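You operate a simulated robot arm through the tools that you are given. There is no shell and no other tool.

You run a simulated robot arm. Do the job below in one go: nothing can be reset, and whatever is moved stays where it is left.

JOB
Press the blue and green blocks down into their marked gaps.
Fine: each in the gap with its colour; slide the yellow bridge over them last.

It is judged by the outcome, as a careful person would: the job done as asked, and still so three seconds after it is handed in. It fails if anything else is knocked over, pushed out of place, dropped, spilled or broken.

ROBOT AND FRAMES
A 7-joint arm with a two-finger parallel gripper, fixed in place. Base frame: the origin is at the foot of the arm, x ahead of it, y to its left, z up. Units: mm, degrees, N and s.
With the tool pointing down near the work surface it reaches from about 400 to 900 mm from the base axis. Its first joint turns from -143.0 to 143.0 degrees. Payload 3 kg.
The tool frame sits at the grasp point between the pads (the TCP): z along the fingers, y along the line on which they close. The tips reach 30 mm beyond it. Largest opening 94 mm; finger width 28, thickness 10; the body of the gripper, 50 by 96 mm, starts 55 mm behind the TCP.
Orientation is told as [roll, pitch, yaw] about the base's x, y, z axes, in that order, counted from this pose: with the fingers straight down and closing along the base's y, the tool's x points along the base's -x, its y along +y and its z along -z.

CONTROLS
- The arm moves only by the tool servo_tool. Its argument "deltas" is one flat list of numbers, 7 for each row, row after row: the gripper command, from -1 (shut) to 1 (fully open), values between in proportion, then the shift along the base's x, y, z in mm, then the turn, a rotation vector about the base's x, y, z in degrees. In form: [fingers, x, y, z, rx, ry, rz, fingers, x, y, z, rx, ry, rz, ...]. A call has 1 to 20 rows; each row shifts and turns the commanded pose from where the row before left it. A row lasts 0.2 s, in which the tool goes at most 50 mm and 8.6 degrees; a call with a longer step from one row to the next is refused whole, and so is a gripper value outside its range. A pose out of reach is approached as far as the arm can. The call stops where the force on the tool passes 90 N (or 10 N more than at its start, if that is more) or the arm is blocked; 0.2 s more then pass. The fingers move at their own pace (about 72 mm/s each) and stop on an object; they squeeze with about 28 N. The grip force told is the motor's: it shows also when the fingers shut on nothing. Time passes only in rows, and 0.2 s behind the last, so rows that do not move let the fingers close. It gives the time, the measured TCP pose, the force on the tool (base axes), the opening and the grip force at its end, in the units of the frame above (readings bear some noise), with the torque about the TCP (base axes, N m) and any sound that the robot's microphone picked up.
- Cameras (640 x 400 px; columns grow to the right, rows downward): "scene" is fixed at [66.6, 500.3, 1630.2]; the picture's right is [-0.62, -0.78, 0.00], its down [-0.55, 0.44, -0.71] and it looks along [0.55, -0.44, -0.71] (base axes); focal length 320 px, centre (320, 200). "wrist" rides on the gripper at [76, 14, -102] in the tool frame; the picture's right is [-0.18, 0.98, 0.00], its down [-0.75, -0.14, -0.64] and it looks along [-0.63, -0.12, 0.77] (tool axes); focal length 243 px, centre (320, 200). There is no depth. A picture from a camera that has moved, and an enlarged one, comes with that camera's place and axes in the base frame and with its lens. The place of the scene camera against the robot may be out by one fixed shift of up to 25 mm in any direction.
- get_image(camera): a new picture of that camera. The clock stands still meanwhile.
- zoom(camera, box): a new picture of the part [left, top, right, bottom] of that camera's present view, enlarged. The clock stands still meanwhile.
- hand_in(): hands the job in; it is judged then, once.

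Places have to be worked out from the pictures, the camera data and where the tool is seen. Open the gripper and draw the arm clear of the work before you hand the job in, unless the task says otherwise.

The tools are called after "Call:" by a JSON object that holds its "fn" and its "kwargs". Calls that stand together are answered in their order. servo_tool: Moves the arm, as the interface text tells. Its arguments: {"type":"object","properties":{"deltas":{"type":"array"}},"required":["deltas"]} The other tools are called the same way: get_image (camera) takes a picture; zoom (camera, box) takes an enlarged picture of a part of a camera's view; hand_in () hands the job in.

At the start:

```text
time_s: 0.0
eef_pos: [600.2, 212.2, 1159.2]
tool_rot: [0.0, 0.1, -0.1]
contact_force: [0.8, 1.0, 0.4]
wrist_torque: [-0.02, -0.04, -0.02]
opening: 94.1
finger_force: 0.1
```

scene: 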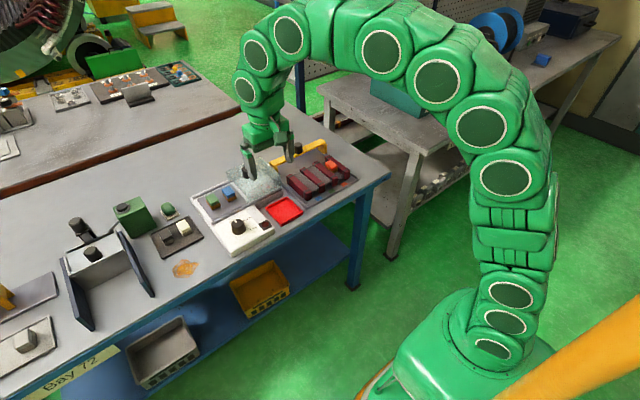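
wrist: 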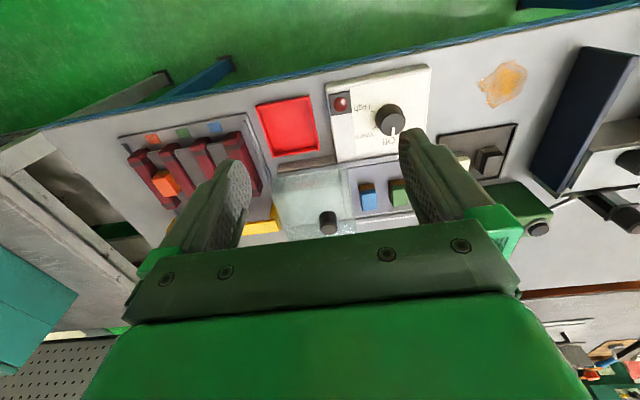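

I start by looking closely at the work area from both cameras before moving anything.

Call:
{"fn": "zoom", "kwargs": {"camera": "scene", "box": [180, 120, 370, 260]}}

Call:
{"fn": "zoom", "kwargs": {"camera": "wrist", "box": [100, 80, 340, 250]}}

Call:
{"fn": "zoom", "kwargs": {"camera": "wrist", "box": [250, 60, 550, 250]}}

```text
2.86 times, centred on (275, 190) of scene
camera zoom: at [66.6, 500.3, 1630.2], right [-0.62, -0.78, 0.0], down [-0.55, 0.44, -0.71], along [0.55, -0.44, -0.71], focal length 914 px, centre (449, 229)
```

zoom: 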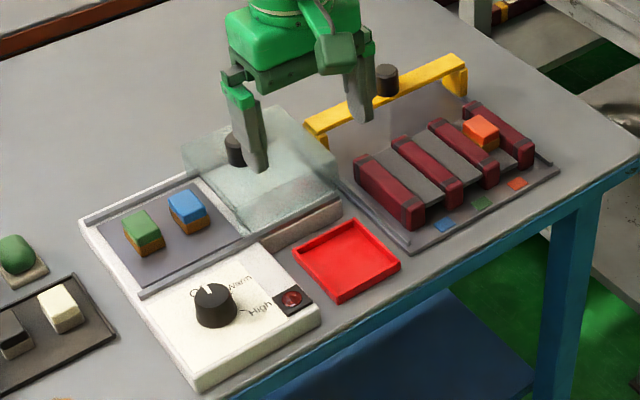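

```text
2.35 times, centred on (220, 165) of wrist
camera zoom: at [524.2, 225.5, 1262.7], right [0.18, 0.98, 0.0], down [0.75, -0.14, 0.64], along [0.63, -0.12, -0.77], focal length 571 px, centre (555, 282)
```

zoom: 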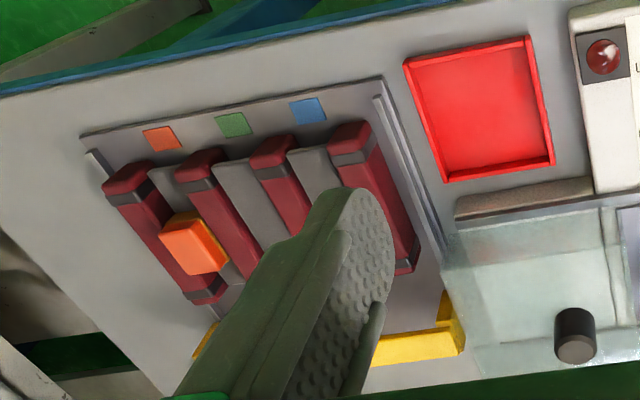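

```text
2.11 times, centred on (400, 155) of wrist
camera zoom: at [524.2, 225.5, 1262.7], right [0.18, 0.98, 0.0], down [0.75, -0.14, 0.64], along [0.63, -0.12, -0.77], focal length 511 px, centre (152, 295)
```

zoom: 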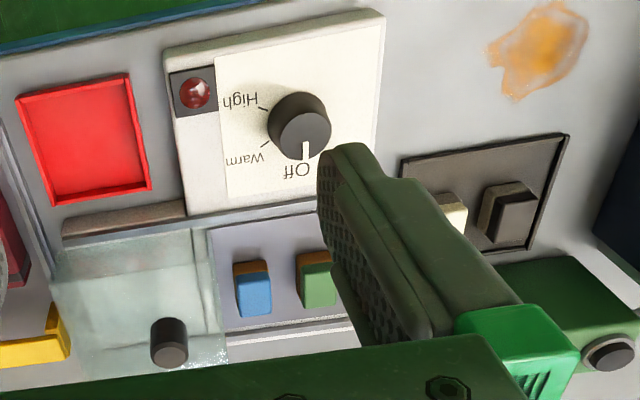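

The fixture (four dark red bars, three gaps with colour marks, orange already in) is around x 660–850, y -130..60. The blue and green blocks are around x 845, y 260–310, on the white warmer's plate. I move high and to the right for a clearer wrist view of the gaps.

Call:
{"fn": "servo_tool", "kwargs": {"deltas": [1, -14, -42, 0, 0, 0, 0, 1, -14, -42, 0, 0, 0, 0, 1, -14, -42, 0, 0, 0, 0, 1, -14, -42, 0, 0, 0, 0, 1, -14, -42, 0, 0, 0, 0, 1, -14, -42, 0, 0, 0, 0, 1, 0, 0, 0, 0, 0, 0]}}

Call:
{"fn": "get_image", "kwargs": {"camera": "wrist"}}

Call:
{"fn": "get_image", "kwargs": {"camera": "scene"}}

```text
time_s: 1.6
eef_pos: [520.7, -39.8, 1158.5]
tool_rot: [0.0, 0.1, 0.0]
contact_force: [-0.9, -0.8, 0.1]
wrist_torque: [0.01, 0.0, 0.01]
opening: 94.0
finger_force: 0.1
```

```text
taken
camera wrist: at [443.5, -26.8, 1261.4], right [0.18, 0.98, 0.0], down [0.75, -0.14, 0.64], along [0.63, -0.12, -0.77], focal length 243 px, centre (320, 200)
```

wrist: 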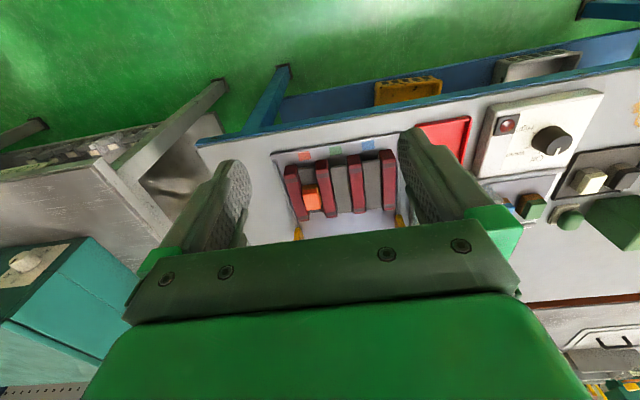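

```text
taken
```

scene: 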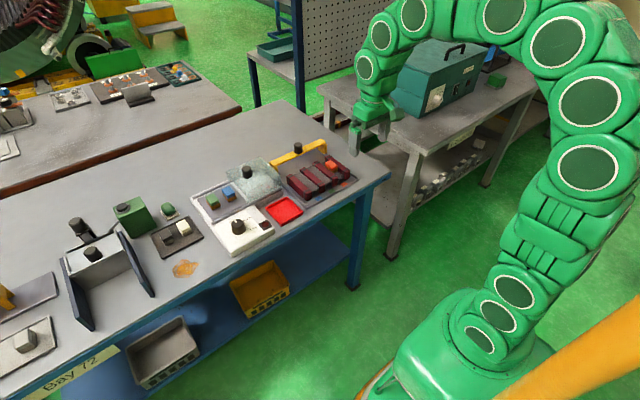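

The arm no longer hides the fixture in the scene camera, so I zoom in on both views.

Call:
{"fn": "zoom", "kwargs": {"camera": "scene", "box": [260, 130, 370, 210]}}

Call:
{"fn": "zoom", "kwargs": {"camera": "scene", "box": [180, 145, 320, 260]}}

Call:
{"fn": "zoom", "kwargs": {"camera": "wrist", "box": [240, 110, 440, 250]}}

```text
5.00 times, centred on (315, 170) of scene
camera zoom: at [66.6, 500.3, 1630.2], right [-0.62, -0.78, 0.0], down [-0.55, 0.44, -0.71], along [0.55, -0.44, -0.71], focal length 1599 px, centre (345, 350)
```

zoom: 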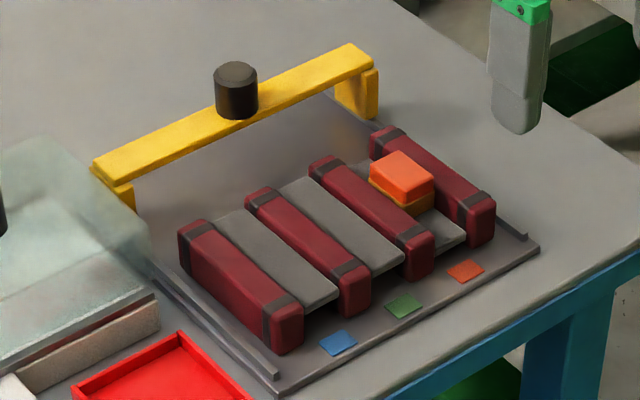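

```text
3.48 times, centred on (250, 202) of scene
camera zoom: at [66.6, 500.3, 1630.2], right [-0.62, -0.78, 0.0], down [-0.55, 0.44, -0.71], along [0.55, -0.44, -0.71], focal length 1112 px, centre (564, 191)
```

zoom: 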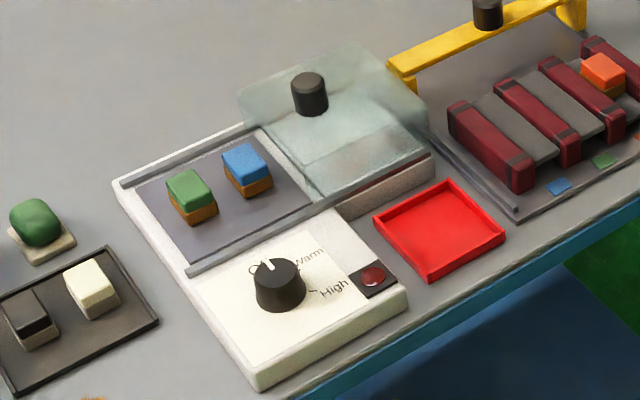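

```text
2.86 times, centred on (340, 180) of wrist
camera zoom: at [443.5, -26.8, 1261.4], right [0.18, 0.98, 0.0], down [0.75, -0.14, 0.64], along [0.63, -0.12, -0.77], focal length 693 px, centre (263, 257)
```

zoom: 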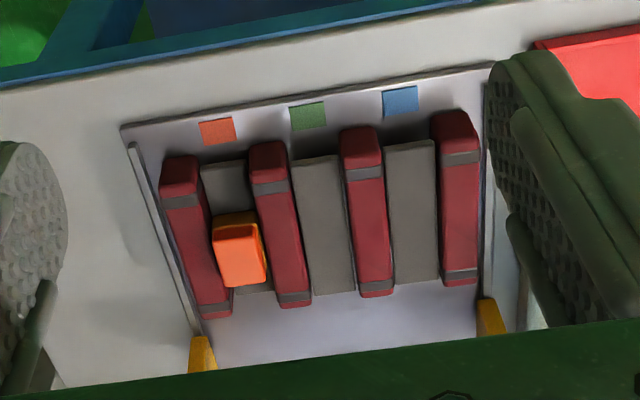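

The blue and green gaps have grey plates sitting close to the bar tops, while the orange gap's plate looks lower. They may be sprung floors. I go lower in front of the fixture to measure heights and widths.

Call:
{"fn": "servo_tool", "kwargs": {"deltas": [1, 10, 0, -35, 0, 0, 0, 1, 10, 0, -35, 0, 0, 0, 1, 10, 0, -35, 0, 0, 0, 1, 10, 0, -35, 0, 0, 0, 1, 0, 0, 0, 0, 0, 0]}}

Call:
{"fn": "get_image", "kwargs": {"camera": "wrist"}}

Call:
{"fn": "zoom", "kwargs": {"camera": "wrist", "box": [220, 80, 440, 240]}}

```text
time_s: 2.8
eef_pos: [557.3, -39.8, 1017.9]
tool_rot: [-0.1, 0.1, 0.0]
contact_force: [0.3, 0.3, 0.7]
wrist_torque: [0.01, -0.01, 0.01]
opening: 93.9
finger_force: 0.1
```

```text
taken
camera wrist: at [480.6, -27.0, 1120.9], right [0.18, 0.98, 0.0], down [0.75, -0.14, 0.64], along [0.63, -0.12, -0.77], focal length 243 px, centre (320, 200)
```

wrist: 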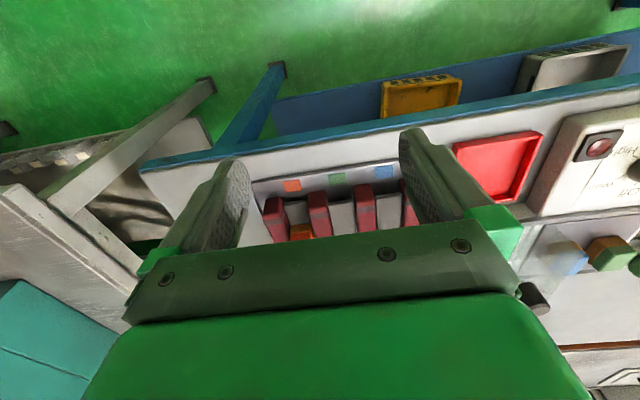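

```text
2.50 times, centred on (330, 160) of wrist
camera zoom: at [480.6, -27.0, 1120.9], right [0.18, 0.98, 0.0], down [0.75, -0.14, 0.64], along [0.63, -0.12, -0.77], focal length 606 px, centre (295, 300)
```

zoom: 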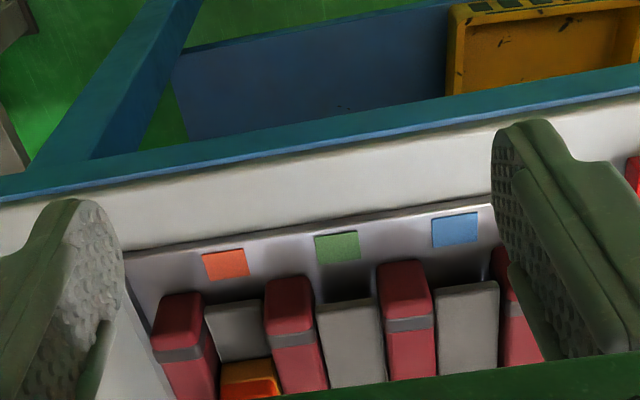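

Triangulating the labels gives z≈870 at (656, 20), (656, -38) and (656, -96), so the gaps have a 58 mm pitch. I move over the fixture for a closer look between the open fingers.

Call:
{"fn": "servo_tool", "kwargs": {"deltas": [1, 30, 0, 0, 0, 0, 0, 1, 30, 0, 0, 0, 0, 0, 1, 30, 0, 0, 0, 0, 0, 1, 20, 0, 0, 0, 0, 0, 1, 0, 0, 0, 0, 0, 0]}}

Call:
{"fn": "get_image", "kwargs": {"camera": "wrist"}}

Call:
{"fn": "zoom", "kwargs": {"camera": "wrist", "box": [220, 50, 440, 240]}}

```text
time_s: 4.0
eef_pos: [666.9, -39.7, 1019.1]
tool_rot: [0.0, 0.1, 0.0]
contact_force: [0.4, 0.5, 0.1]
wrist_torque: [0.0, -0.01, 0.01]
opening: 94.0
finger_force: 0.0
```

```text
taken
camera wrist: at [589.6, -26.0, 1123.5], right [0.18, 0.98, 0.0], down [0.75, -0.14, 0.64], along [0.63, -0.12, -0.77], focal length 243 px, centre (320, 200)
```

wrist: 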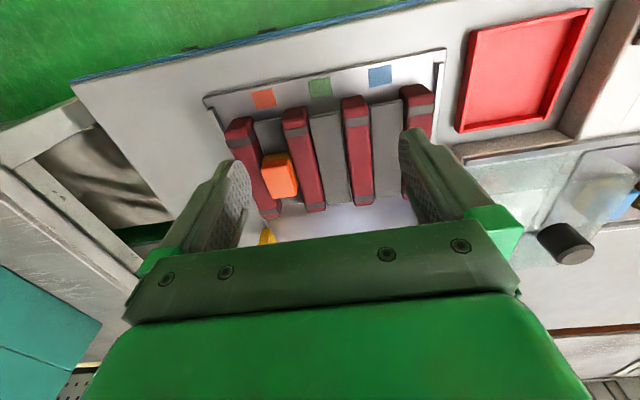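

```text
2.11 times, centred on (330, 145) of wrist
camera zoom: at [589.6, -26.0, 1123.5], right [0.18, 0.98, 0.0], down [0.75, -0.14, 0.64], along [0.63, -0.12, -0.77], focal length 511 px, centre (299, 316)
```

zoom: 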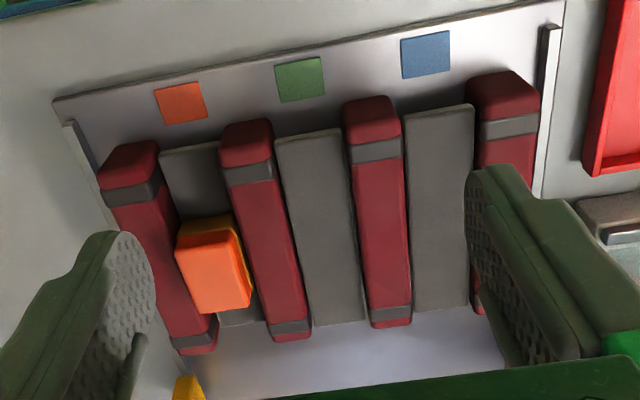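

From this view the bar tops are at z≈900, the gaps are about 34 mm wide with centres at y≈20/-38/-96, and the bars span x≈672–793. The orange block's top is at ≈910 and its plate sits ~10 mm lower than the free plates at ≈894. Next I look down at the blue and green blocks.

Call:
{"fn": "servo_tool", "kwargs": {"deltas": [1, 5, 35, 10, 0, 0, 0, 1, 10, 45, 10, 0, 0, 0, 1, 15, 45, 10, 0, 0, 0, 1, 15, 45, 0, 0, 0, 0, 1, 15, 45, 0, 0, 0, 0, 1, 15, 45, 0, 0, 0, 0, 1, 15, 45, 0, 0, 0, 0, 1, 5, 15, 0, 0, 0, 0, 1, 0, 0, 0, 0, 0, 0]}}

Call:
{"fn": "get_image", "kwargs": {"camera": "wrist"}}

Call:
{"fn": "zoom", "kwargs": {"camera": "wrist", "box": [220, 50, 440, 240]}}

Call:
{"fn": "zoom", "kwargs": {"camera": "scene", "box": [180, 140, 320, 230]}}

```text
time_s: 6.0
eef_pos: [761.4, 280.6, 1046.0]
tool_rot: [0.1, 0.0, -0.1]
contact_force: [0.4, 0.5, -0.1]
wrist_torque: [0.01, 0.01, 0.01]
opening: 94.0
finger_force: 0.0
```

```text
taken
camera wrist: at [684.7, 293.6, 1150.1], right [0.18, 0.98, 0.0], down [0.75, -0.14, 0.64], along [0.63, -0.12, -0.77], focal length 243 px, centre (320, 200)
```

wrist: 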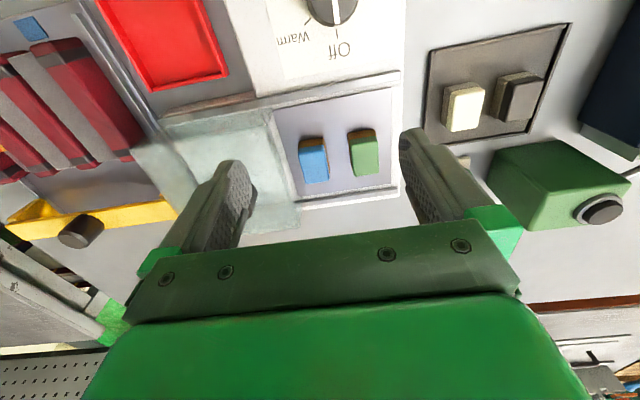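

```text
2.11 times, centred on (330, 145) of wrist
camera zoom: at [684.7, 293.6, 1150.1], right [0.18, 0.98, 0.0], down [0.75, -0.14, 0.64], along [0.63, -0.12, -0.77], focal length 511 px, centre (299, 316)
```

zoom: 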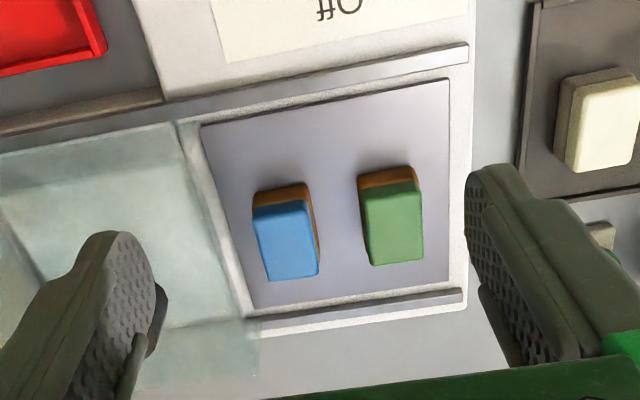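

```text
4.44 times, centred on (250, 185) of scene
camera zoom: at [66.6, 500.3, 1630.2], right [-0.62, -0.78, 0.0], down [-0.55, 0.44, -0.71], along [0.55, -0.44, -0.71], focal length 1421 px, centre (631, 267)
```

zoom: 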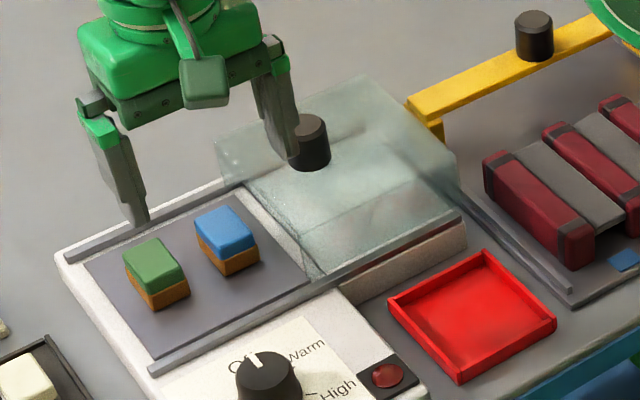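

The blue block is at about (828, 260) and the green at (828, 318), each about 45 mm along x by 29 mm along y, tops at ≈908. The glass cover's edge at y≈229 is close to blue, so I'll grip both along x. I turn the tool +90° while moving above green, staying high.

Call:
{"fn": "servo_tool", "kwargs": {"deltas": [1, 6, 3.4, 0, 0, 0, 8.18, 1, 6, 3.4, 0, 0, 0, 8.18, 1, 6, 3.4, 0, 0, 0, 8.18, 1, 6, 3.4, 0, 0, 0, 8.18, 1, 6, 3.4, 0, 0, 0, 8.18, 1, 6, 3.4, 0, 0, 0, 8.18, 1, 6, 3.4, 0, 0, 0, 8.18, 1, 6, 3.4, 0, 0, 0, 8.18, 1, 6, 3.4, 0, 0, 0, 8.18, 1, 6, 3.4, 0, 0, 0, 8.18, 1, 6, 3.4, 0, 0, 0, 8.2, 1, 0, 0, 0, 0, 0, 0]}}

Call:
{"fn": "get_image", "kwargs": {"camera": "wrist"}}

Call:
{"fn": "zoom", "kwargs": {"camera": "wrist", "box": [220, 50, 440, 240]}}

Call:
{"fn": "zoom", "kwargs": {"camera": "scene", "box": [180, 140, 320, 230]}}

```text
time_s: 8.6
eef_pos: [808.8, 309.0, 1030.2]
tool_rot: [0.0, -0.1, 90.2]
contact_force: [-0.4, -0.2, -0.3]
wrist_torque: [0.0, 0.06, 0.01]
opening: 93.9
finger_force: 0.1
out of reach, approached as far as the arm can: row 9, 10
```

```text
taken
camera wrist: at [794.0, 231.0, 1133.8], right [-0.98, 0.18, 0.0], down [0.14, 0.75, 0.64], along [0.12, 0.63, -0.77], focal length 243 px, centre (320, 200)
```

wrist: 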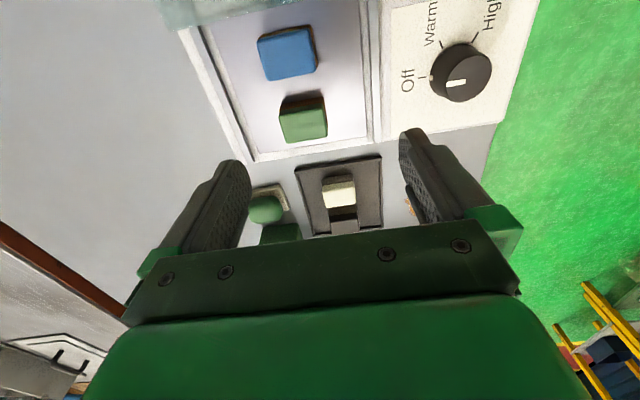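

```text
2.11 times, centred on (330, 145) of wrist
camera zoom: at [794.0, 231.0, 1133.8], right [-0.98, 0.18, 0.0], down [0.14, 0.75, 0.64], along [0.12, 0.63, -0.77], focal length 511 px, centre (299, 316)
```

zoom: 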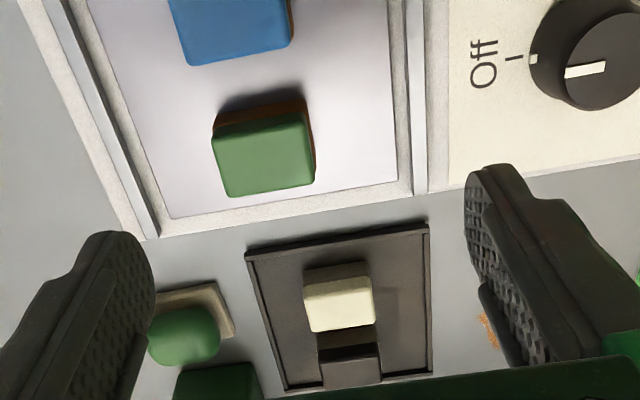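

```text
4.44 times, centred on (250, 185) of scene
camera zoom: at [66.6, 500.3, 1630.2], right [-0.62, -0.78, 0.0], down [-0.55, 0.44, -0.71], along [0.55, -0.44, -0.71], focal length 1421 px, centre (631, 267)
```

zoom: 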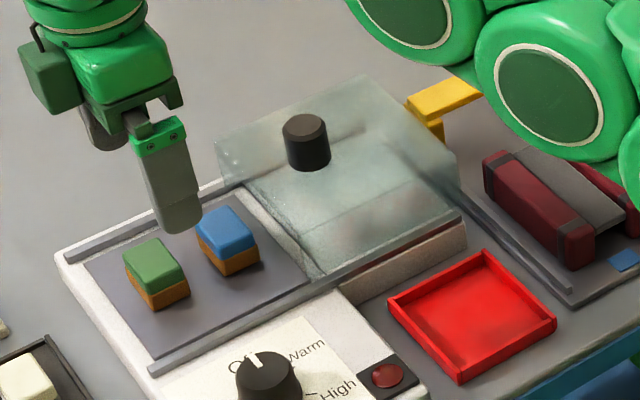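

Triangulating again puts green's top centre at ≈(826, 318, 913), blue's at ≈(826, 260.5, 913), and the warmer surface at ≈886. The arm hit its reach limit at this height, so I go down a little and read the pose back. I set the fingers to about 66 mm first.

Call:
{"fn": "servo_tool", "kwargs": {"deltas": [0.4, 0, 0, -10, 0, 0, 0, 0.4, 0, 0, -10, 0, 0, 0, 0.4, 0, 0, -10, 0, 0, 0, 0.4, 0, 0, 0, 0, 0, 0]}}

```text
time_s: 9.6
eef_pos: [808.3, 307.5, 1000.6]
tool_rot: [0.1, 0.0, 89.9]
contact_force: [0.7, 0.1, -0.3]
wrist_torque: [0.01, 0.04, 0.02]
opening: 65.7
finger_force: 0.0
```

The commanded pose follows the reached pose, so relative moves are reliable. I lower to z≈965, then shift to above green.

Call:
{"fn": "servo_tool", "kwargs": {"deltas": [0.4, 0, 0, -12, 0, 0, 0, 0.4, 0, 0, -12, 0, 0, 0, 0.4, 0, 0, -11, 0, 0, 0, 0.4, 9, 5.5, 0, 0, 0, 0, 0.4, 8.7, 5.5, 0, 0, 0, 0, 0.4, 0, 0, 0, 0, 0, 0]}}

Call:
{"fn": "zoom", "kwargs": {"camera": "wrist", "box": [220, 50, 440, 240]}}

Call:
{"fn": "zoom", "kwargs": {"camera": "scene", "box": [180, 140, 320, 230]}}

```text
time_s: 11.0
eef_pos: [823.9, 319.1, 964.8]
tool_rot: [0.0, 0.0, 90.0]
contact_force: [-0.6, 0.1, 0.6]
wrist_torque: [0.03, 0.01, 0.02]
opening: 65.8
finger_force: 0.1
```

```text
2.11 times, centred on (330, 145) of wrist
camera zoom: at [810.5, 242.0, 1068.7], right [-0.98, 0.18, 0.0], down [0.14, 0.75, 0.64], along [0.12, 0.63, -0.77], focal length 511 px, centre (299, 316)
```

zoom: 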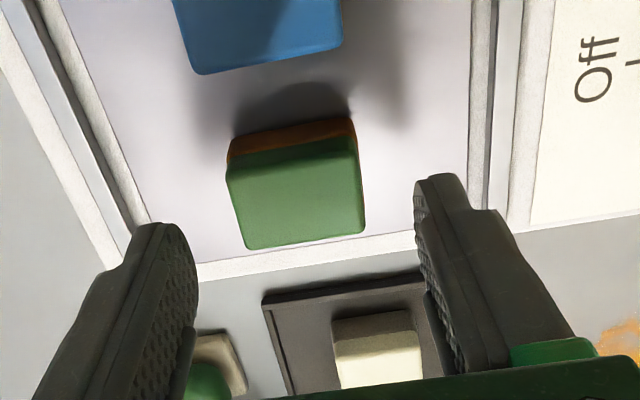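

```text
4.44 times, centred on (250, 185) of scene
camera zoom: at [66.6, 500.3, 1630.2], right [-0.62, -0.78, 0.0], down [-0.55, 0.44, -0.71], along [0.55, -0.44, -0.71], focal length 1421 px, centre (631, 267)
```

zoom: 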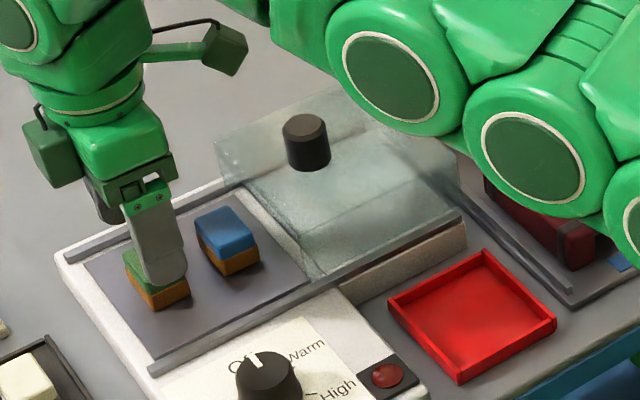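

Green's measured centre is (825.4, 318.8) and the fingers straddle it evenly, so I descend to TCP z≈926 (tips ~10 mm above the plate) and close.

Call:
{"fn": "servo_tool", "kwargs": {"deltas": [0.4, 1.5, 0, -10, 0, 0, 0, 0.4, 0, 0, -10, 0, 0, 0, 0.4, 0, 0, -10, 0, 0, 0, 0.4, 0, 0, -9, 0, 0, 0, 0.4, 0, 0, 0, 0, 0, 0]}}

Call:
{"fn": "zoom", "kwargs": {"camera": "wrist", "box": [220, 50, 440, 240]}}

Call:
{"fn": "zoom", "kwargs": {"camera": "scene", "box": [190, 160, 270, 215]}}

```text
time_s: 12.2
eef_pos: [827.5, 320.5, 926.8]
tool_rot: [-0.1, 0.0, 90.0]
contact_force: [0.4, 0.5, 0.6]
wrist_torque: [-0.02, -0.01, -0.03]
opening: 65.9
finger_force: 0.1
```

```text
2.11 times, centred on (330, 145) of wrist
camera zoom: at [814.0, 241.8, 1029.3], right [-0.98, 0.18, 0.0], down [0.14, 0.75, 0.64], along [0.12, 0.63, -0.77], focal length 511 px, centre (299, 316)
```

zoom: 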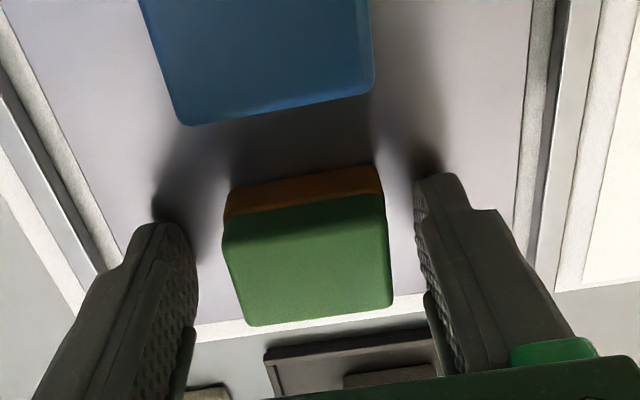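

```text
7.27 times, centred on (230, 188) of scene
camera zoom: at [66.6, 500.3, 1630.2], right [-0.62, -0.78, 0.0], down [-0.55, 0.44, -0.71], along [0.55, -0.44, -0.71], focal length 2325 px, centre (974, 291)
```

zoom: 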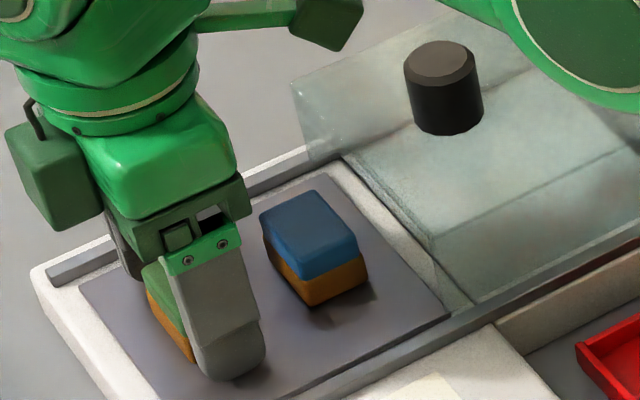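

The fingers straddle green with clearance on both sides and sit well clear of blue. I close on it.

Call:
{"fn": "servo_tool", "kwargs": {"deltas": [-1, 0, 0, 0, 0, 0, 0, -1, 0, 0, 0, 0, 0, 0, -1, 0, 0, 0, 0, 0, 0]}}

Call:
{"fn": "zoom", "kwargs": {"camera": "wrist", "box": [220, 50, 440, 240]}}

```text
time_s: 13.0
eef_pos: [828.0, 319.2, 924.9]
tool_rot: [0.0, 0.0, 90.0]
contact_force: [0.5, -0.1, 1.4]
wrist_torque: [-0.01, -0.01, 0.0]
opening: 45.5
finger_force: 27.5
```

```text
2.11 times, centred on (330, 145) of wrist
camera zoom: at [813.9, 241.7, 1029.2], right [-0.98, 0.18, 0.0], down [0.14, 0.75, 0.64], along [0.12, 0.63, -0.77], focal length 511 px, centre (299, 316)
```

zoom: 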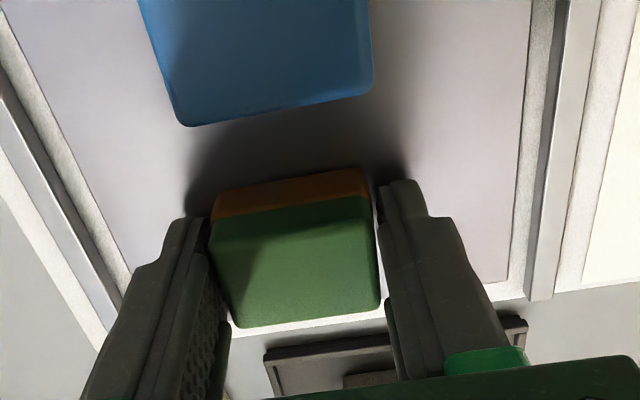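

Green is gripped (opening 45.5 mm, 27.5 N) and centred on the tool. I lift straight up and check that it comes along.

Call:
{"fn": "servo_tool", "kwargs": {"deltas": [-1, 0, 0, 6, 0, 0, 0, -1, 0, 0, 10, 0, 0, 0, -1, 0, 0, 12, 0, 0, 0, -1, 0, 0, 12, 0, 0, 0, -1, 0, 0, 0, 0, 0, 0]}}

Call:
{"fn": "zoom", "kwargs": {"camera": "wrist", "box": [220, 50, 440, 240]}}

Call:
{"fn": "zoom", "kwargs": {"camera": "scene", "box": [180, 140, 320, 230]}}

```text
time_s: 14.2
eef_pos: [825.3, 319.4, 963.7]
tool_rot: [-0.1, 0.0, 90.0]
contact_force: [0.4, -0.2, -0.9]
wrist_torque: [0.02, 0.01, 0.01]
opening: 45.8
finger_force: 27.9
```

```text
2.11 times, centred on (330, 145) of wrist
camera zoom: at [811.9, 241.7, 1067.9], right [-0.98, 0.18, 0.0], down [0.14, 0.75, 0.64], along [0.12, 0.63, -0.77], focal length 511 px, centre (299, 316)
```

zoom: 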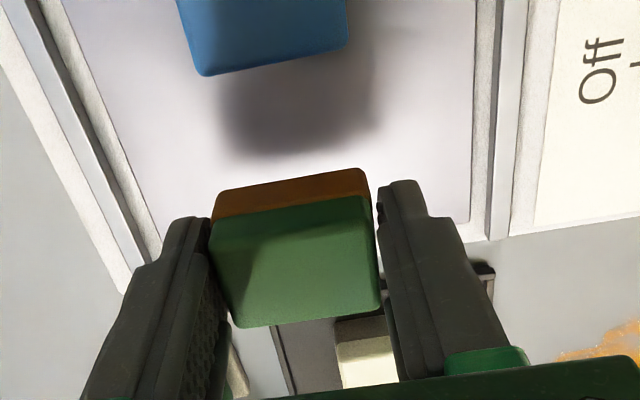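

```text
4.44 times, centred on (250, 185) of scene
camera zoom: at [66.6, 500.3, 1630.2], right [-0.62, -0.78, 0.0], down [-0.55, 0.44, -0.71], along [0.55, -0.44, -0.71], focal length 1421 px, centre (631, 267)
```

zoom: 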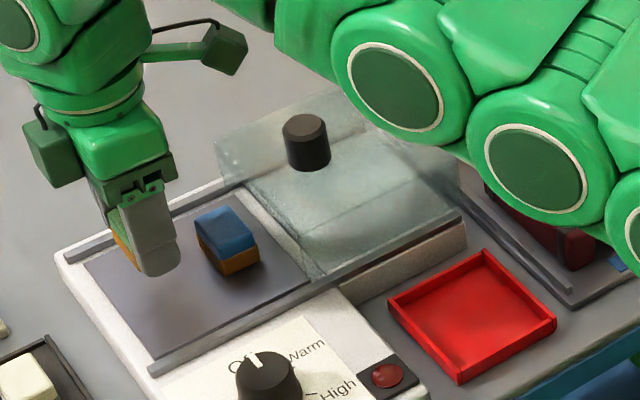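

Green is held firmly. I carry it back in x while rising to z≈1010, then over to the green gap (y≈-38).

Call:
{"fn": "servo_tool", "kwargs": {"deltas": [-1, -20, 0, 10, 0, 0, 0, -1, -20, -5, 10, 0, 0, 0, -1, -20, -15, 10, 0, 0, 0, -1, -20, -30, 8, 0, 0, 0, -1, -17, -40, 8, 0, 0, 0, -1, 0, -40, 0, 0, 0, 0, -1, 0, -40, 0, 0, 0, 0, -1, 0, -40, 0, 0, 0, 0, -1, 0, -40, 0, 0, 0, 0, -1, 0, -40, 0, 0, 0, 0, -1, 0, -40, 0, 0, 0, 0, -1, 0, -20, 0, 0, 0, 0, -1, 0, -7, 0, 0, 0, 0, -1, 0, 0, 0, 0, 0, 0]}}

Call:
{"fn": "get_image", "kwargs": {"camera": "wrist"}}

Call:
{"fn": "zoom", "kwargs": {"camera": "wrist", "box": [200, 0, 460, 240]}}

Call:
{"fn": "zoom", "kwargs": {"camera": "scene", "box": [260, 120, 370, 210]}}

```text
time_s: 17.2
eef_pos: [727.6, -35.8, 1012.5]
tool_rot: [0.0, 0.0, 90.1]
contact_force: [-0.7, 0.6, -0.3]
wrist_torque: [0.0, 0.01, 0.03]
opening: 45.7
finger_force: 27.9
```

```text
taken
camera wrist: at [714.0, -112.4, 1115.5], right [-0.98, 0.18, 0.0], down [0.14, 0.75, 0.64], along [0.12, 0.63, -0.77], focal length 243 px, centre (320, 200)
```

wrist: 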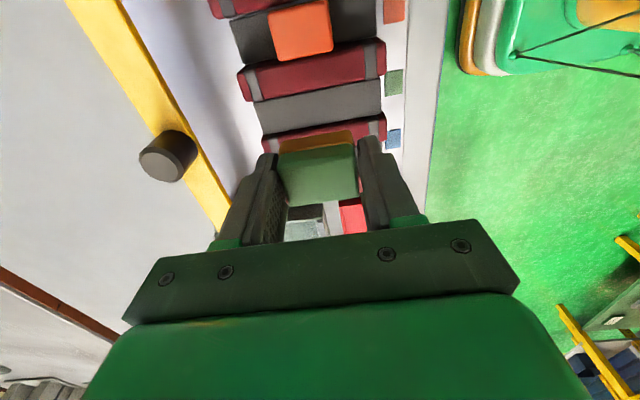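

```text
1.67 times, centred on (330, 120) of wrist
camera zoom: at [714.0, -112.4, 1115.5], right [-0.98, 0.18, 0.0], down [0.14, 0.75, 0.64], along [0.12, 0.63, -0.77], focal length 404 px, centre (303, 333)
```

zoom: 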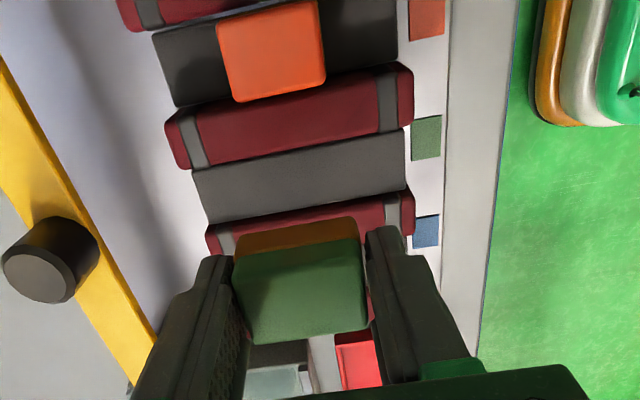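

```text
4.44 times, centred on (315, 165) of scene
camera zoom: at [66.6, 500.3, 1630.2], right [-0.62, -0.78, 0.0], down [-0.55, 0.44, -0.71], along [0.55, -0.44, -0.71], focal length 1421 px, centre (342, 356)
```

zoom: 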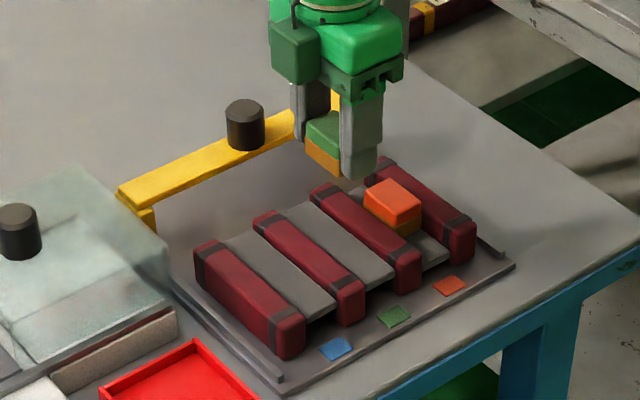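

The bar edges bound the green gap at y≈-56 and -21.5, so its centre is y≈-38.5 with a width of 34–35 mm. The block may sit a couple of mm off-centre across the fingers, so I zoom in to measure it in the grip.

Call:
{"fn": "zoom", "kwargs": {"camera": "wrist", "box": [270, 110, 390, 240]}}

Call:
{"fn": "zoom", "kwargs": {"camera": "scene", "box": [305, 120, 350, 165]}}

```text
3.08 times, centred on (330, 175) of wrist
camera zoom: at [714.0, -112.4, 1115.5], right [-0.98, 0.18, 0.0], down [0.14, 0.75, 0.64], along [0.12, 0.63, -0.77], focal length 746 px, centre (289, 277)
```

zoom: 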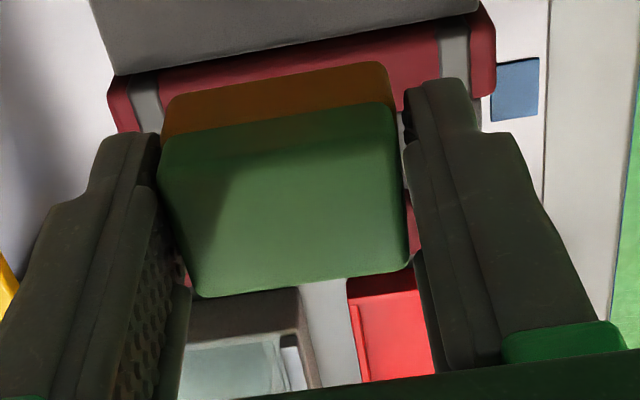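

```text
8.89 times, centred on (328, 142) of scene
camera zoom: at [66.6, 500.3, 1630.2], right [-0.62, -0.78, 0.0], down [-0.55, 0.44, -0.71], along [0.55, -0.44, -0.71], focal length 2842 px, centre (253, 711)
```

zoom: 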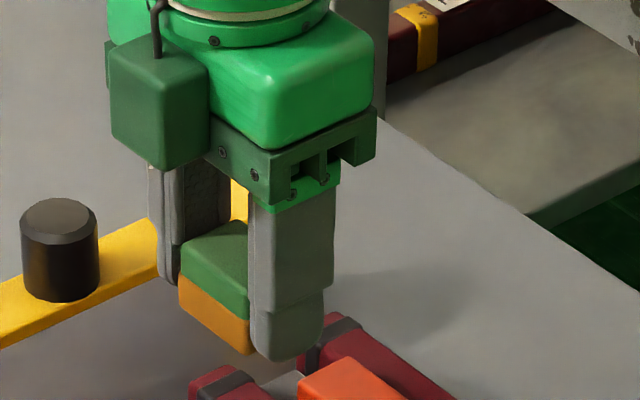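

The block seems to sit roughly 2 mm to the +y side of the tool centre. I shift y by about -4 mm and lower until the block's bottom is a few mm above the bar tops, to compare its edge against the bar directly.

Call:
{"fn": "servo_tool", "kwargs": {"deltas": [-1, 0, -4, -15, 0, 0, 0, -1, 0, 0, -18, 0, 0, 0, -1, 0, 0, -18, 0, 0, 0, -1, 0, 0, -13, 0, 0, 0, -1, 0, 0, 0, 0, 0, 0]}}

Call:
{"fn": "zoom", "kwargs": {"camera": "wrist", "box": [250, 80, 410, 240]}}

Call:
{"fn": "zoom", "kwargs": {"camera": "scene", "box": [285, 130, 365, 195]}}

```text
time_s: 18.4
eef_pos: [729.8, -38.5, 947.8]
tool_rot: [0.0, 0.0, 90.0]
contact_force: [0.0, 0.9, -0.1]
wrist_torque: [0.0, 0.0, -0.02]
opening: 45.6
finger_force: 28.2
```

```text
2.50 times, centred on (330, 160) of wrist
camera zoom: at [714.9, -116.1, 1051.9], right [-0.98, 0.18, 0.0], down [0.14, 0.75, 0.64], along [0.12, 0.63, -0.77], focal length 606 px, centre (295, 300)
```

zoom: 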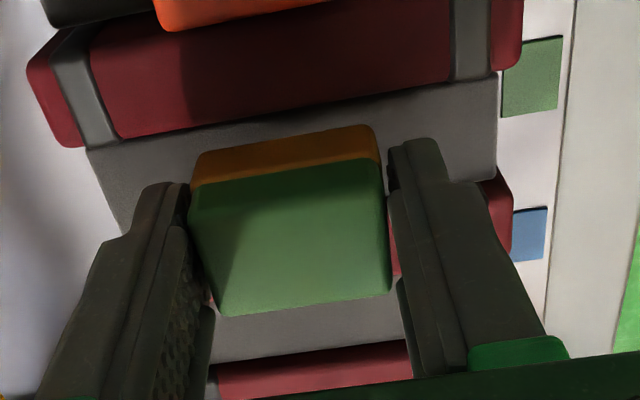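

```text
6.15 times, centred on (325, 162) of scene
camera zoom: at [66.6, 500.3, 1630.2], right [-0.62, -0.78, 0.0], down [-0.55, 0.44, -0.71], along [0.55, -0.44, -0.71], focal length 1968 px, centre (289, 431)
```

zoom: 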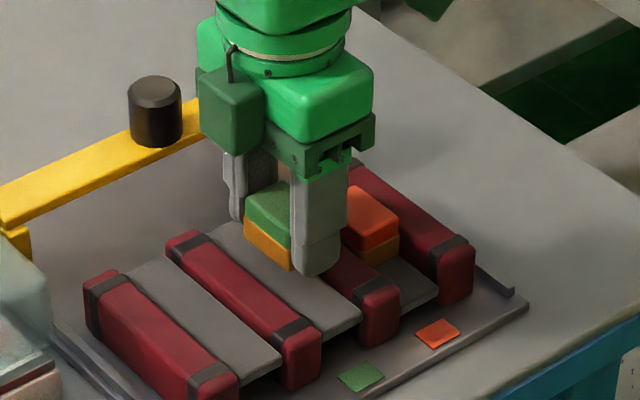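

The two cameras disagree on the lateral offset by a few mm because of parallax. I lower 5 mm more, just above the bar tops, so parallax becomes small, and look again.

Call:
{"fn": "servo_tool", "kwargs": {"deltas": [-1, 0, 0, -5, 0, 0, 0, -1, 0, 0, 0, 0, 0, 0]}}

Call:
{"fn": "zoom", "kwargs": {"camera": "wrist", "box": [260, 80, 400, 170]}}

Call:
{"fn": "zoom", "kwargs": {"camera": "scene", "box": [300, 150, 350, 190]}}

Call:
{"fn": "zoom", "kwargs": {"camera": "wrist", "box": [260, 120, 400, 240]}}

```text
time_s: 19.0
eef_pos: [728.8, -40.3, 943.5]
tool_rot: [0.0, -0.1, 90.0]
contact_force: [0.5, 0.9, -1.1]
wrist_torque: [0.04, -0.01, 0.01]
opening: 45.9
finger_force: 28.1
```

```text
4.44 times, centred on (330, 125) of wrist
camera zoom: at [715.3, -116.9, 1046.5], right [-0.98, 0.18, 0.0], down [0.14, 0.75, 0.64], along [0.12, 0.63, -0.77], focal length 1078 px, centre (276, 533)
```

zoom: 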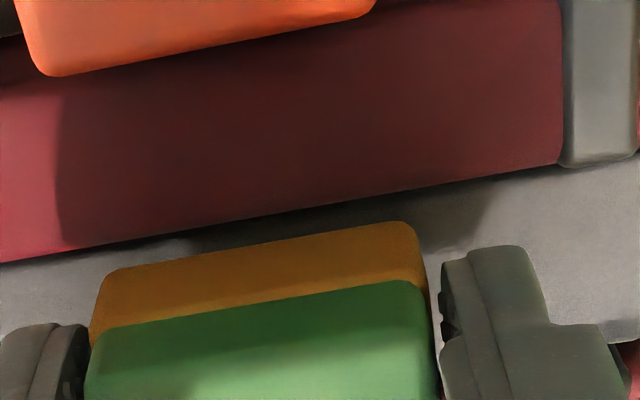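

```text
10.00 times, centred on (325, 170) of scene
camera zoom: at [66.6, 500.3, 1630.2], right [-0.62, -0.78, 0.0], down [-0.55, 0.44, -0.71], along [0.55, -0.44, -0.71], focal length 3197 px, centre (270, 500)
```

zoom: 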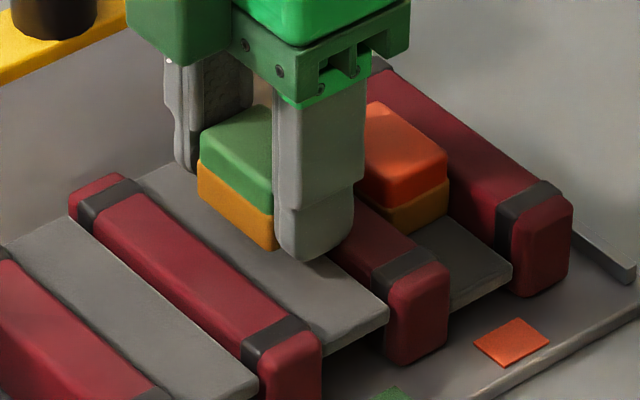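

```text
3.33 times, centred on (330, 180) of wrist
camera zoom: at [715.3, -116.9, 1046.5], right [-0.98, 0.18, 0.0], down [0.14, 0.75, 0.64], along [0.12, 0.63, -0.77], focal length 809 px, centre (287, 267)
```

zoom: 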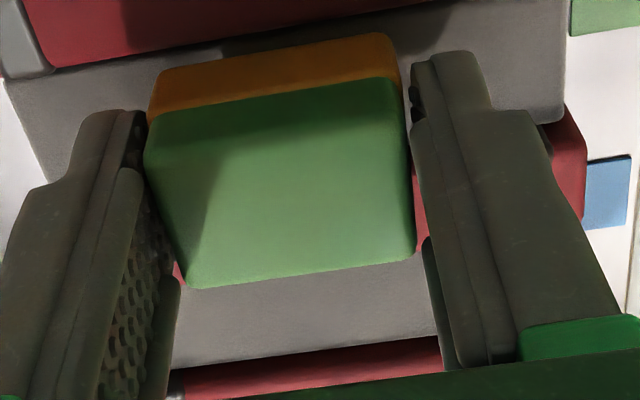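

Combining both views: the block is centred in the fingers, its bottom is still ~10 mm above the bar tops, and it sits ~3 mm too far to -y. I shift +3 mm in y, lower 5 mm, and recheck.

Call:
{"fn": "servo_tool", "kwargs": {"deltas": [-1, 0, 3, 0, 0, 0, 0, -1, 0, 0, -5, 0, 0, 0, -1, 0, 0, 0, 0, 0, 0]}}

Call:
{"fn": "zoom", "kwargs": {"camera": "wrist", "box": [260, 80, 400, 170]}}

Call:
{"fn": "zoom", "kwargs": {"camera": "scene", "box": [300, 150, 350, 190]}}

```text
time_s: 19.8
eef_pos: [730.1, -38.0, 937.8]
tool_rot: [0.0, 0.0, 90.0]
contact_force: [0.5, -0.1, -0.3]
wrist_torque: [0.02, -0.01, 0.02]
opening: 45.5
finger_force: 27.7
```

```text
4.44 times, centred on (330, 125) of wrist
camera zoom: at [716.0, -115.1, 1041.4], right [-0.98, 0.18, 0.0], down [0.14, 0.75, 0.64], along [0.12, 0.63, -0.77], focal length 1078 px, centre (276, 533)
```

zoom: 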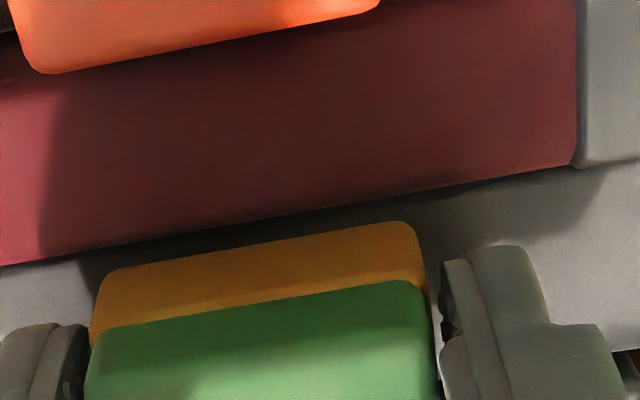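

```text
10.00 times, centred on (325, 170) of scene
camera zoom: at [66.6, 500.3, 1630.2], right [-0.62, -0.78, 0.0], down [-0.55, 0.44, -0.71], along [0.55, -0.44, -0.71], focal length 3197 px, centre (270, 500)
```

zoom: 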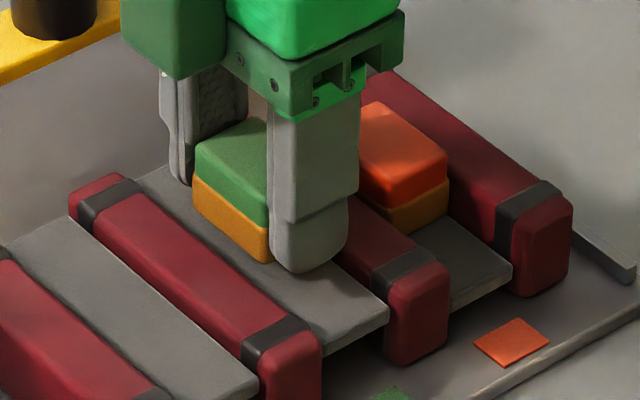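

Clearances now look like ~1.5 mm on the -y side and ~4 mm on the +y side. I shift +1.2 mm more and lower another 4 mm.

Call:
{"fn": "servo_tool", "kwargs": {"deltas": [-1, 0, 1.2, 0, 0, 0, 0, -1, 0, 0, -4, 0, 0, 0, -1, 0, 0, 0, 0, 0, 0]}}

Call:
{"fn": "zoom", "kwargs": {"camera": "wrist", "box": [260, 80, 400, 170]}}

Call:
{"fn": "zoom", "kwargs": {"camera": "scene", "box": [300, 150, 350, 190]}}

```text
time_s: 20.6
eef_pos: [729.3, -37.5, 934.6]
tool_rot: [0.0, -0.1, 90.1]
contact_force: [0.0, -0.1, -1.0]
wrist_torque: [-0.01, 0.02, -0.01]
opening: 45.9
finger_force: 28.2
```

```text
4.44 times, centred on (330, 125) of wrist
camera zoom: at [715.7, -114.4, 1037.2], right [-0.98, 0.18, 0.0], down [0.14, 0.75, 0.64], along [0.12, 0.63, -0.77], focal length 1078 px, centre (276, 533)
```

zoom: 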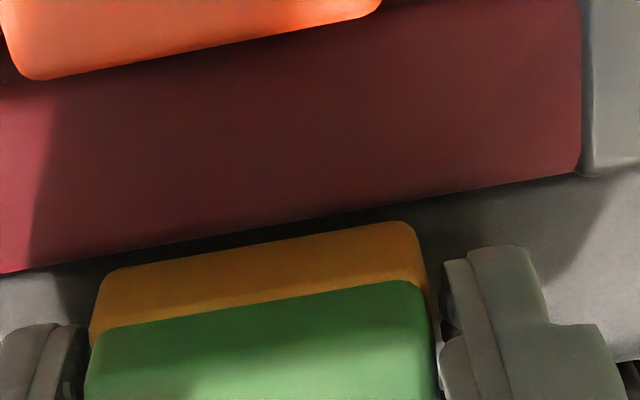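

```text
10.00 times, centred on (325, 170) of scene
camera zoom: at [66.6, 500.3, 1630.2], right [-0.62, -0.78, 0.0], down [-0.55, 0.44, -0.71], along [0.55, -0.44, -0.71], focal length 3197 px, centre (270, 500)
```

zoom: 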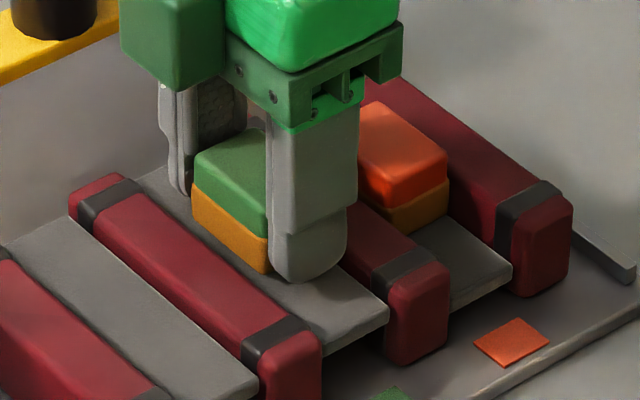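

No contact yet, and the block looks centred (~2–3 mm clearance each side). I continue down slowly, watching the force.

Call:
{"fn": "servo_tool", "kwargs": {"deltas": [-1, 0, 0, -2, 0, 0, 0, -1, 0, 0, -2, 0, 0, 0, -1, 0, 0, 0, 0, 0, 0]}}

Call:
{"fn": "zoom", "kwargs": {"camera": "wrist", "box": [260, 80, 400, 170]}}

Call:
{"fn": "zoom", "kwargs": {"camera": "scene", "box": [300, 150, 350, 190]}}

```text
time_s: 21.4
eef_pos: [729.9, -36.5, 928.9]
tool_rot: [0.0, 0.0, 90.1]
contact_force: [-0.9, 0.3, -1.5]
wrist_torque: [-0.02, 0.01, 0.0]
opening: 45.9
finger_force: 28.2
```

```text
4.44 times, centred on (330, 125) of wrist
camera zoom: at [715.5, -114.4, 1033.3], right [-0.98, 0.18, 0.0], down [0.14, 0.75, 0.64], along [0.12, 0.63, -0.77], focal length 1078 px, centre (276, 533)
```

zoom: 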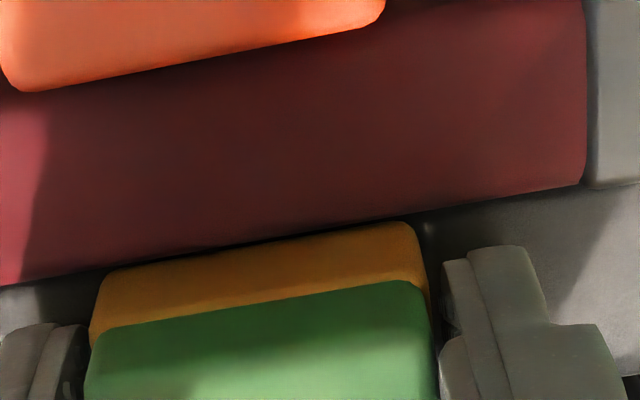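

```text
10.00 times, centred on (325, 170) of scene
camera zoom: at [66.6, 500.3, 1630.2], right [-0.62, -0.78, 0.0], down [-0.55, 0.44, -0.71], along [0.55, -0.44, -0.71], focal length 3197 px, centre (270, 500)
```

zoom: 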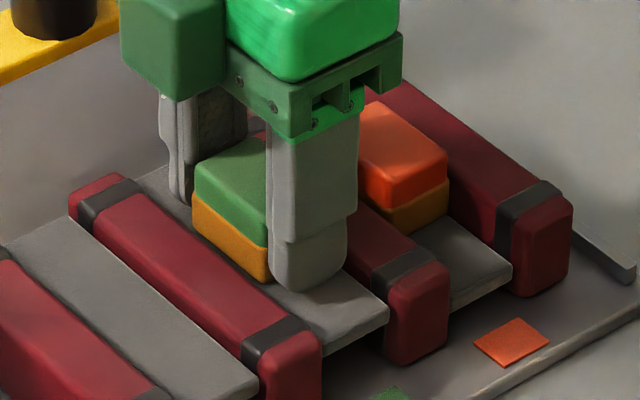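

Clearance looks like ~1.7 mm at -y and ~3.3 mm at +y with the block just entering. I nudge +0.7 mm in y and keep descending in small steps.

Call:
{"fn": "servo_tool", "kwargs": {"deltas": [-1, 0, 0.8, 0, 0, 0, 0, -1, 0, 0, -2, 0, 0, 0, -1, 0, 0, -2, 0, 0, 0, -1, 0, 0, 0, 0, 0, 0]}}

Call:
{"fn": "zoom", "kwargs": {"camera": "wrist", "box": [260, 80, 400, 170]}}

Call:
{"fn": "zoom", "kwargs": {"camera": "scene", "box": [300, 150, 350, 190]}}

```text
time_s: 22.4
eef_pos: [729.6, -36.3, 925.7]
tool_rot: [-0.1, 0.0, 90.0]
contact_force: [1.7, 0.6, 1.9]
wrist_torque: [0.01, -0.09, -0.01]
opening: 45.8
finger_force: 28.4
```

```text
4.44 times, centred on (330, 125) of wrist
camera zoom: at [715.2, -113.7, 1028.9], right [-0.98, 0.18, 0.0], down [0.14, 0.75, 0.64], along [0.12, 0.63, -0.77], focal length 1078 px, centre (276, 533)
```

zoom: 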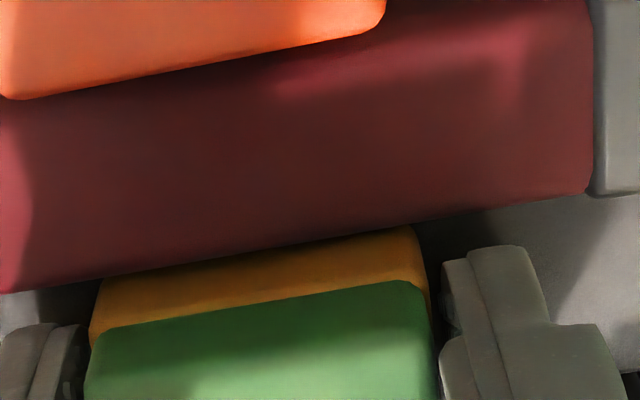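

```text
10.00 times, centred on (325, 170) of scene
camera zoom: at [66.6, 500.3, 1630.2], right [-0.62, -0.78, 0.0], down [-0.55, 0.44, -0.71], along [0.55, -0.44, -0.71], focal length 3197 px, centre (270, 500)
```

zoom: 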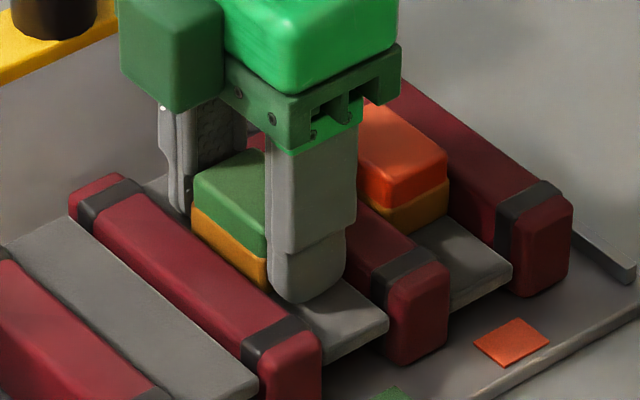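

The block is in the gap now, below the bar tops on both sides. I step down a little more and look for plate contact in the force reading.

Call:
{"fn": "servo_tool", "kwargs": {"deltas": [-1, 0, 0, -1.5, 0, 0, 0, -1, 0, 0, 0, 0, 0, 0]}}

Call:
{"fn": "zoom", "kwargs": {"camera": "scene", "box": [300, 150, 350, 190]}}

```text
time_s: 23.0
eef_pos: [729.2, -36.1, 924.7]
tool_rot: [0.0, 0.0, 90.1]
contact_force: [1.8, 0.8, 2.8]
wrist_torque: [0.05, -0.09, 0.01]
opening: 45.9
finger_force: 27.9
```

```text
10.00 times, centred on (325, 170) of scene
camera zoom: at [66.6, 500.3, 1630.2], right [-0.62, -0.78, 0.0], down [-0.55, 0.44, -0.71], along [0.55, -0.44, -0.71], focal length 3197 px, centre (270, 500)
```

zoom: 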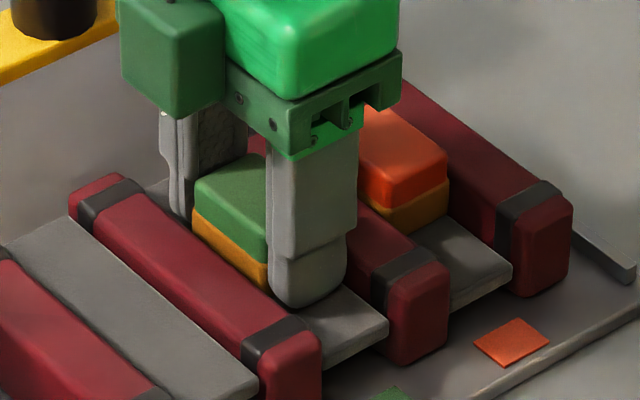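

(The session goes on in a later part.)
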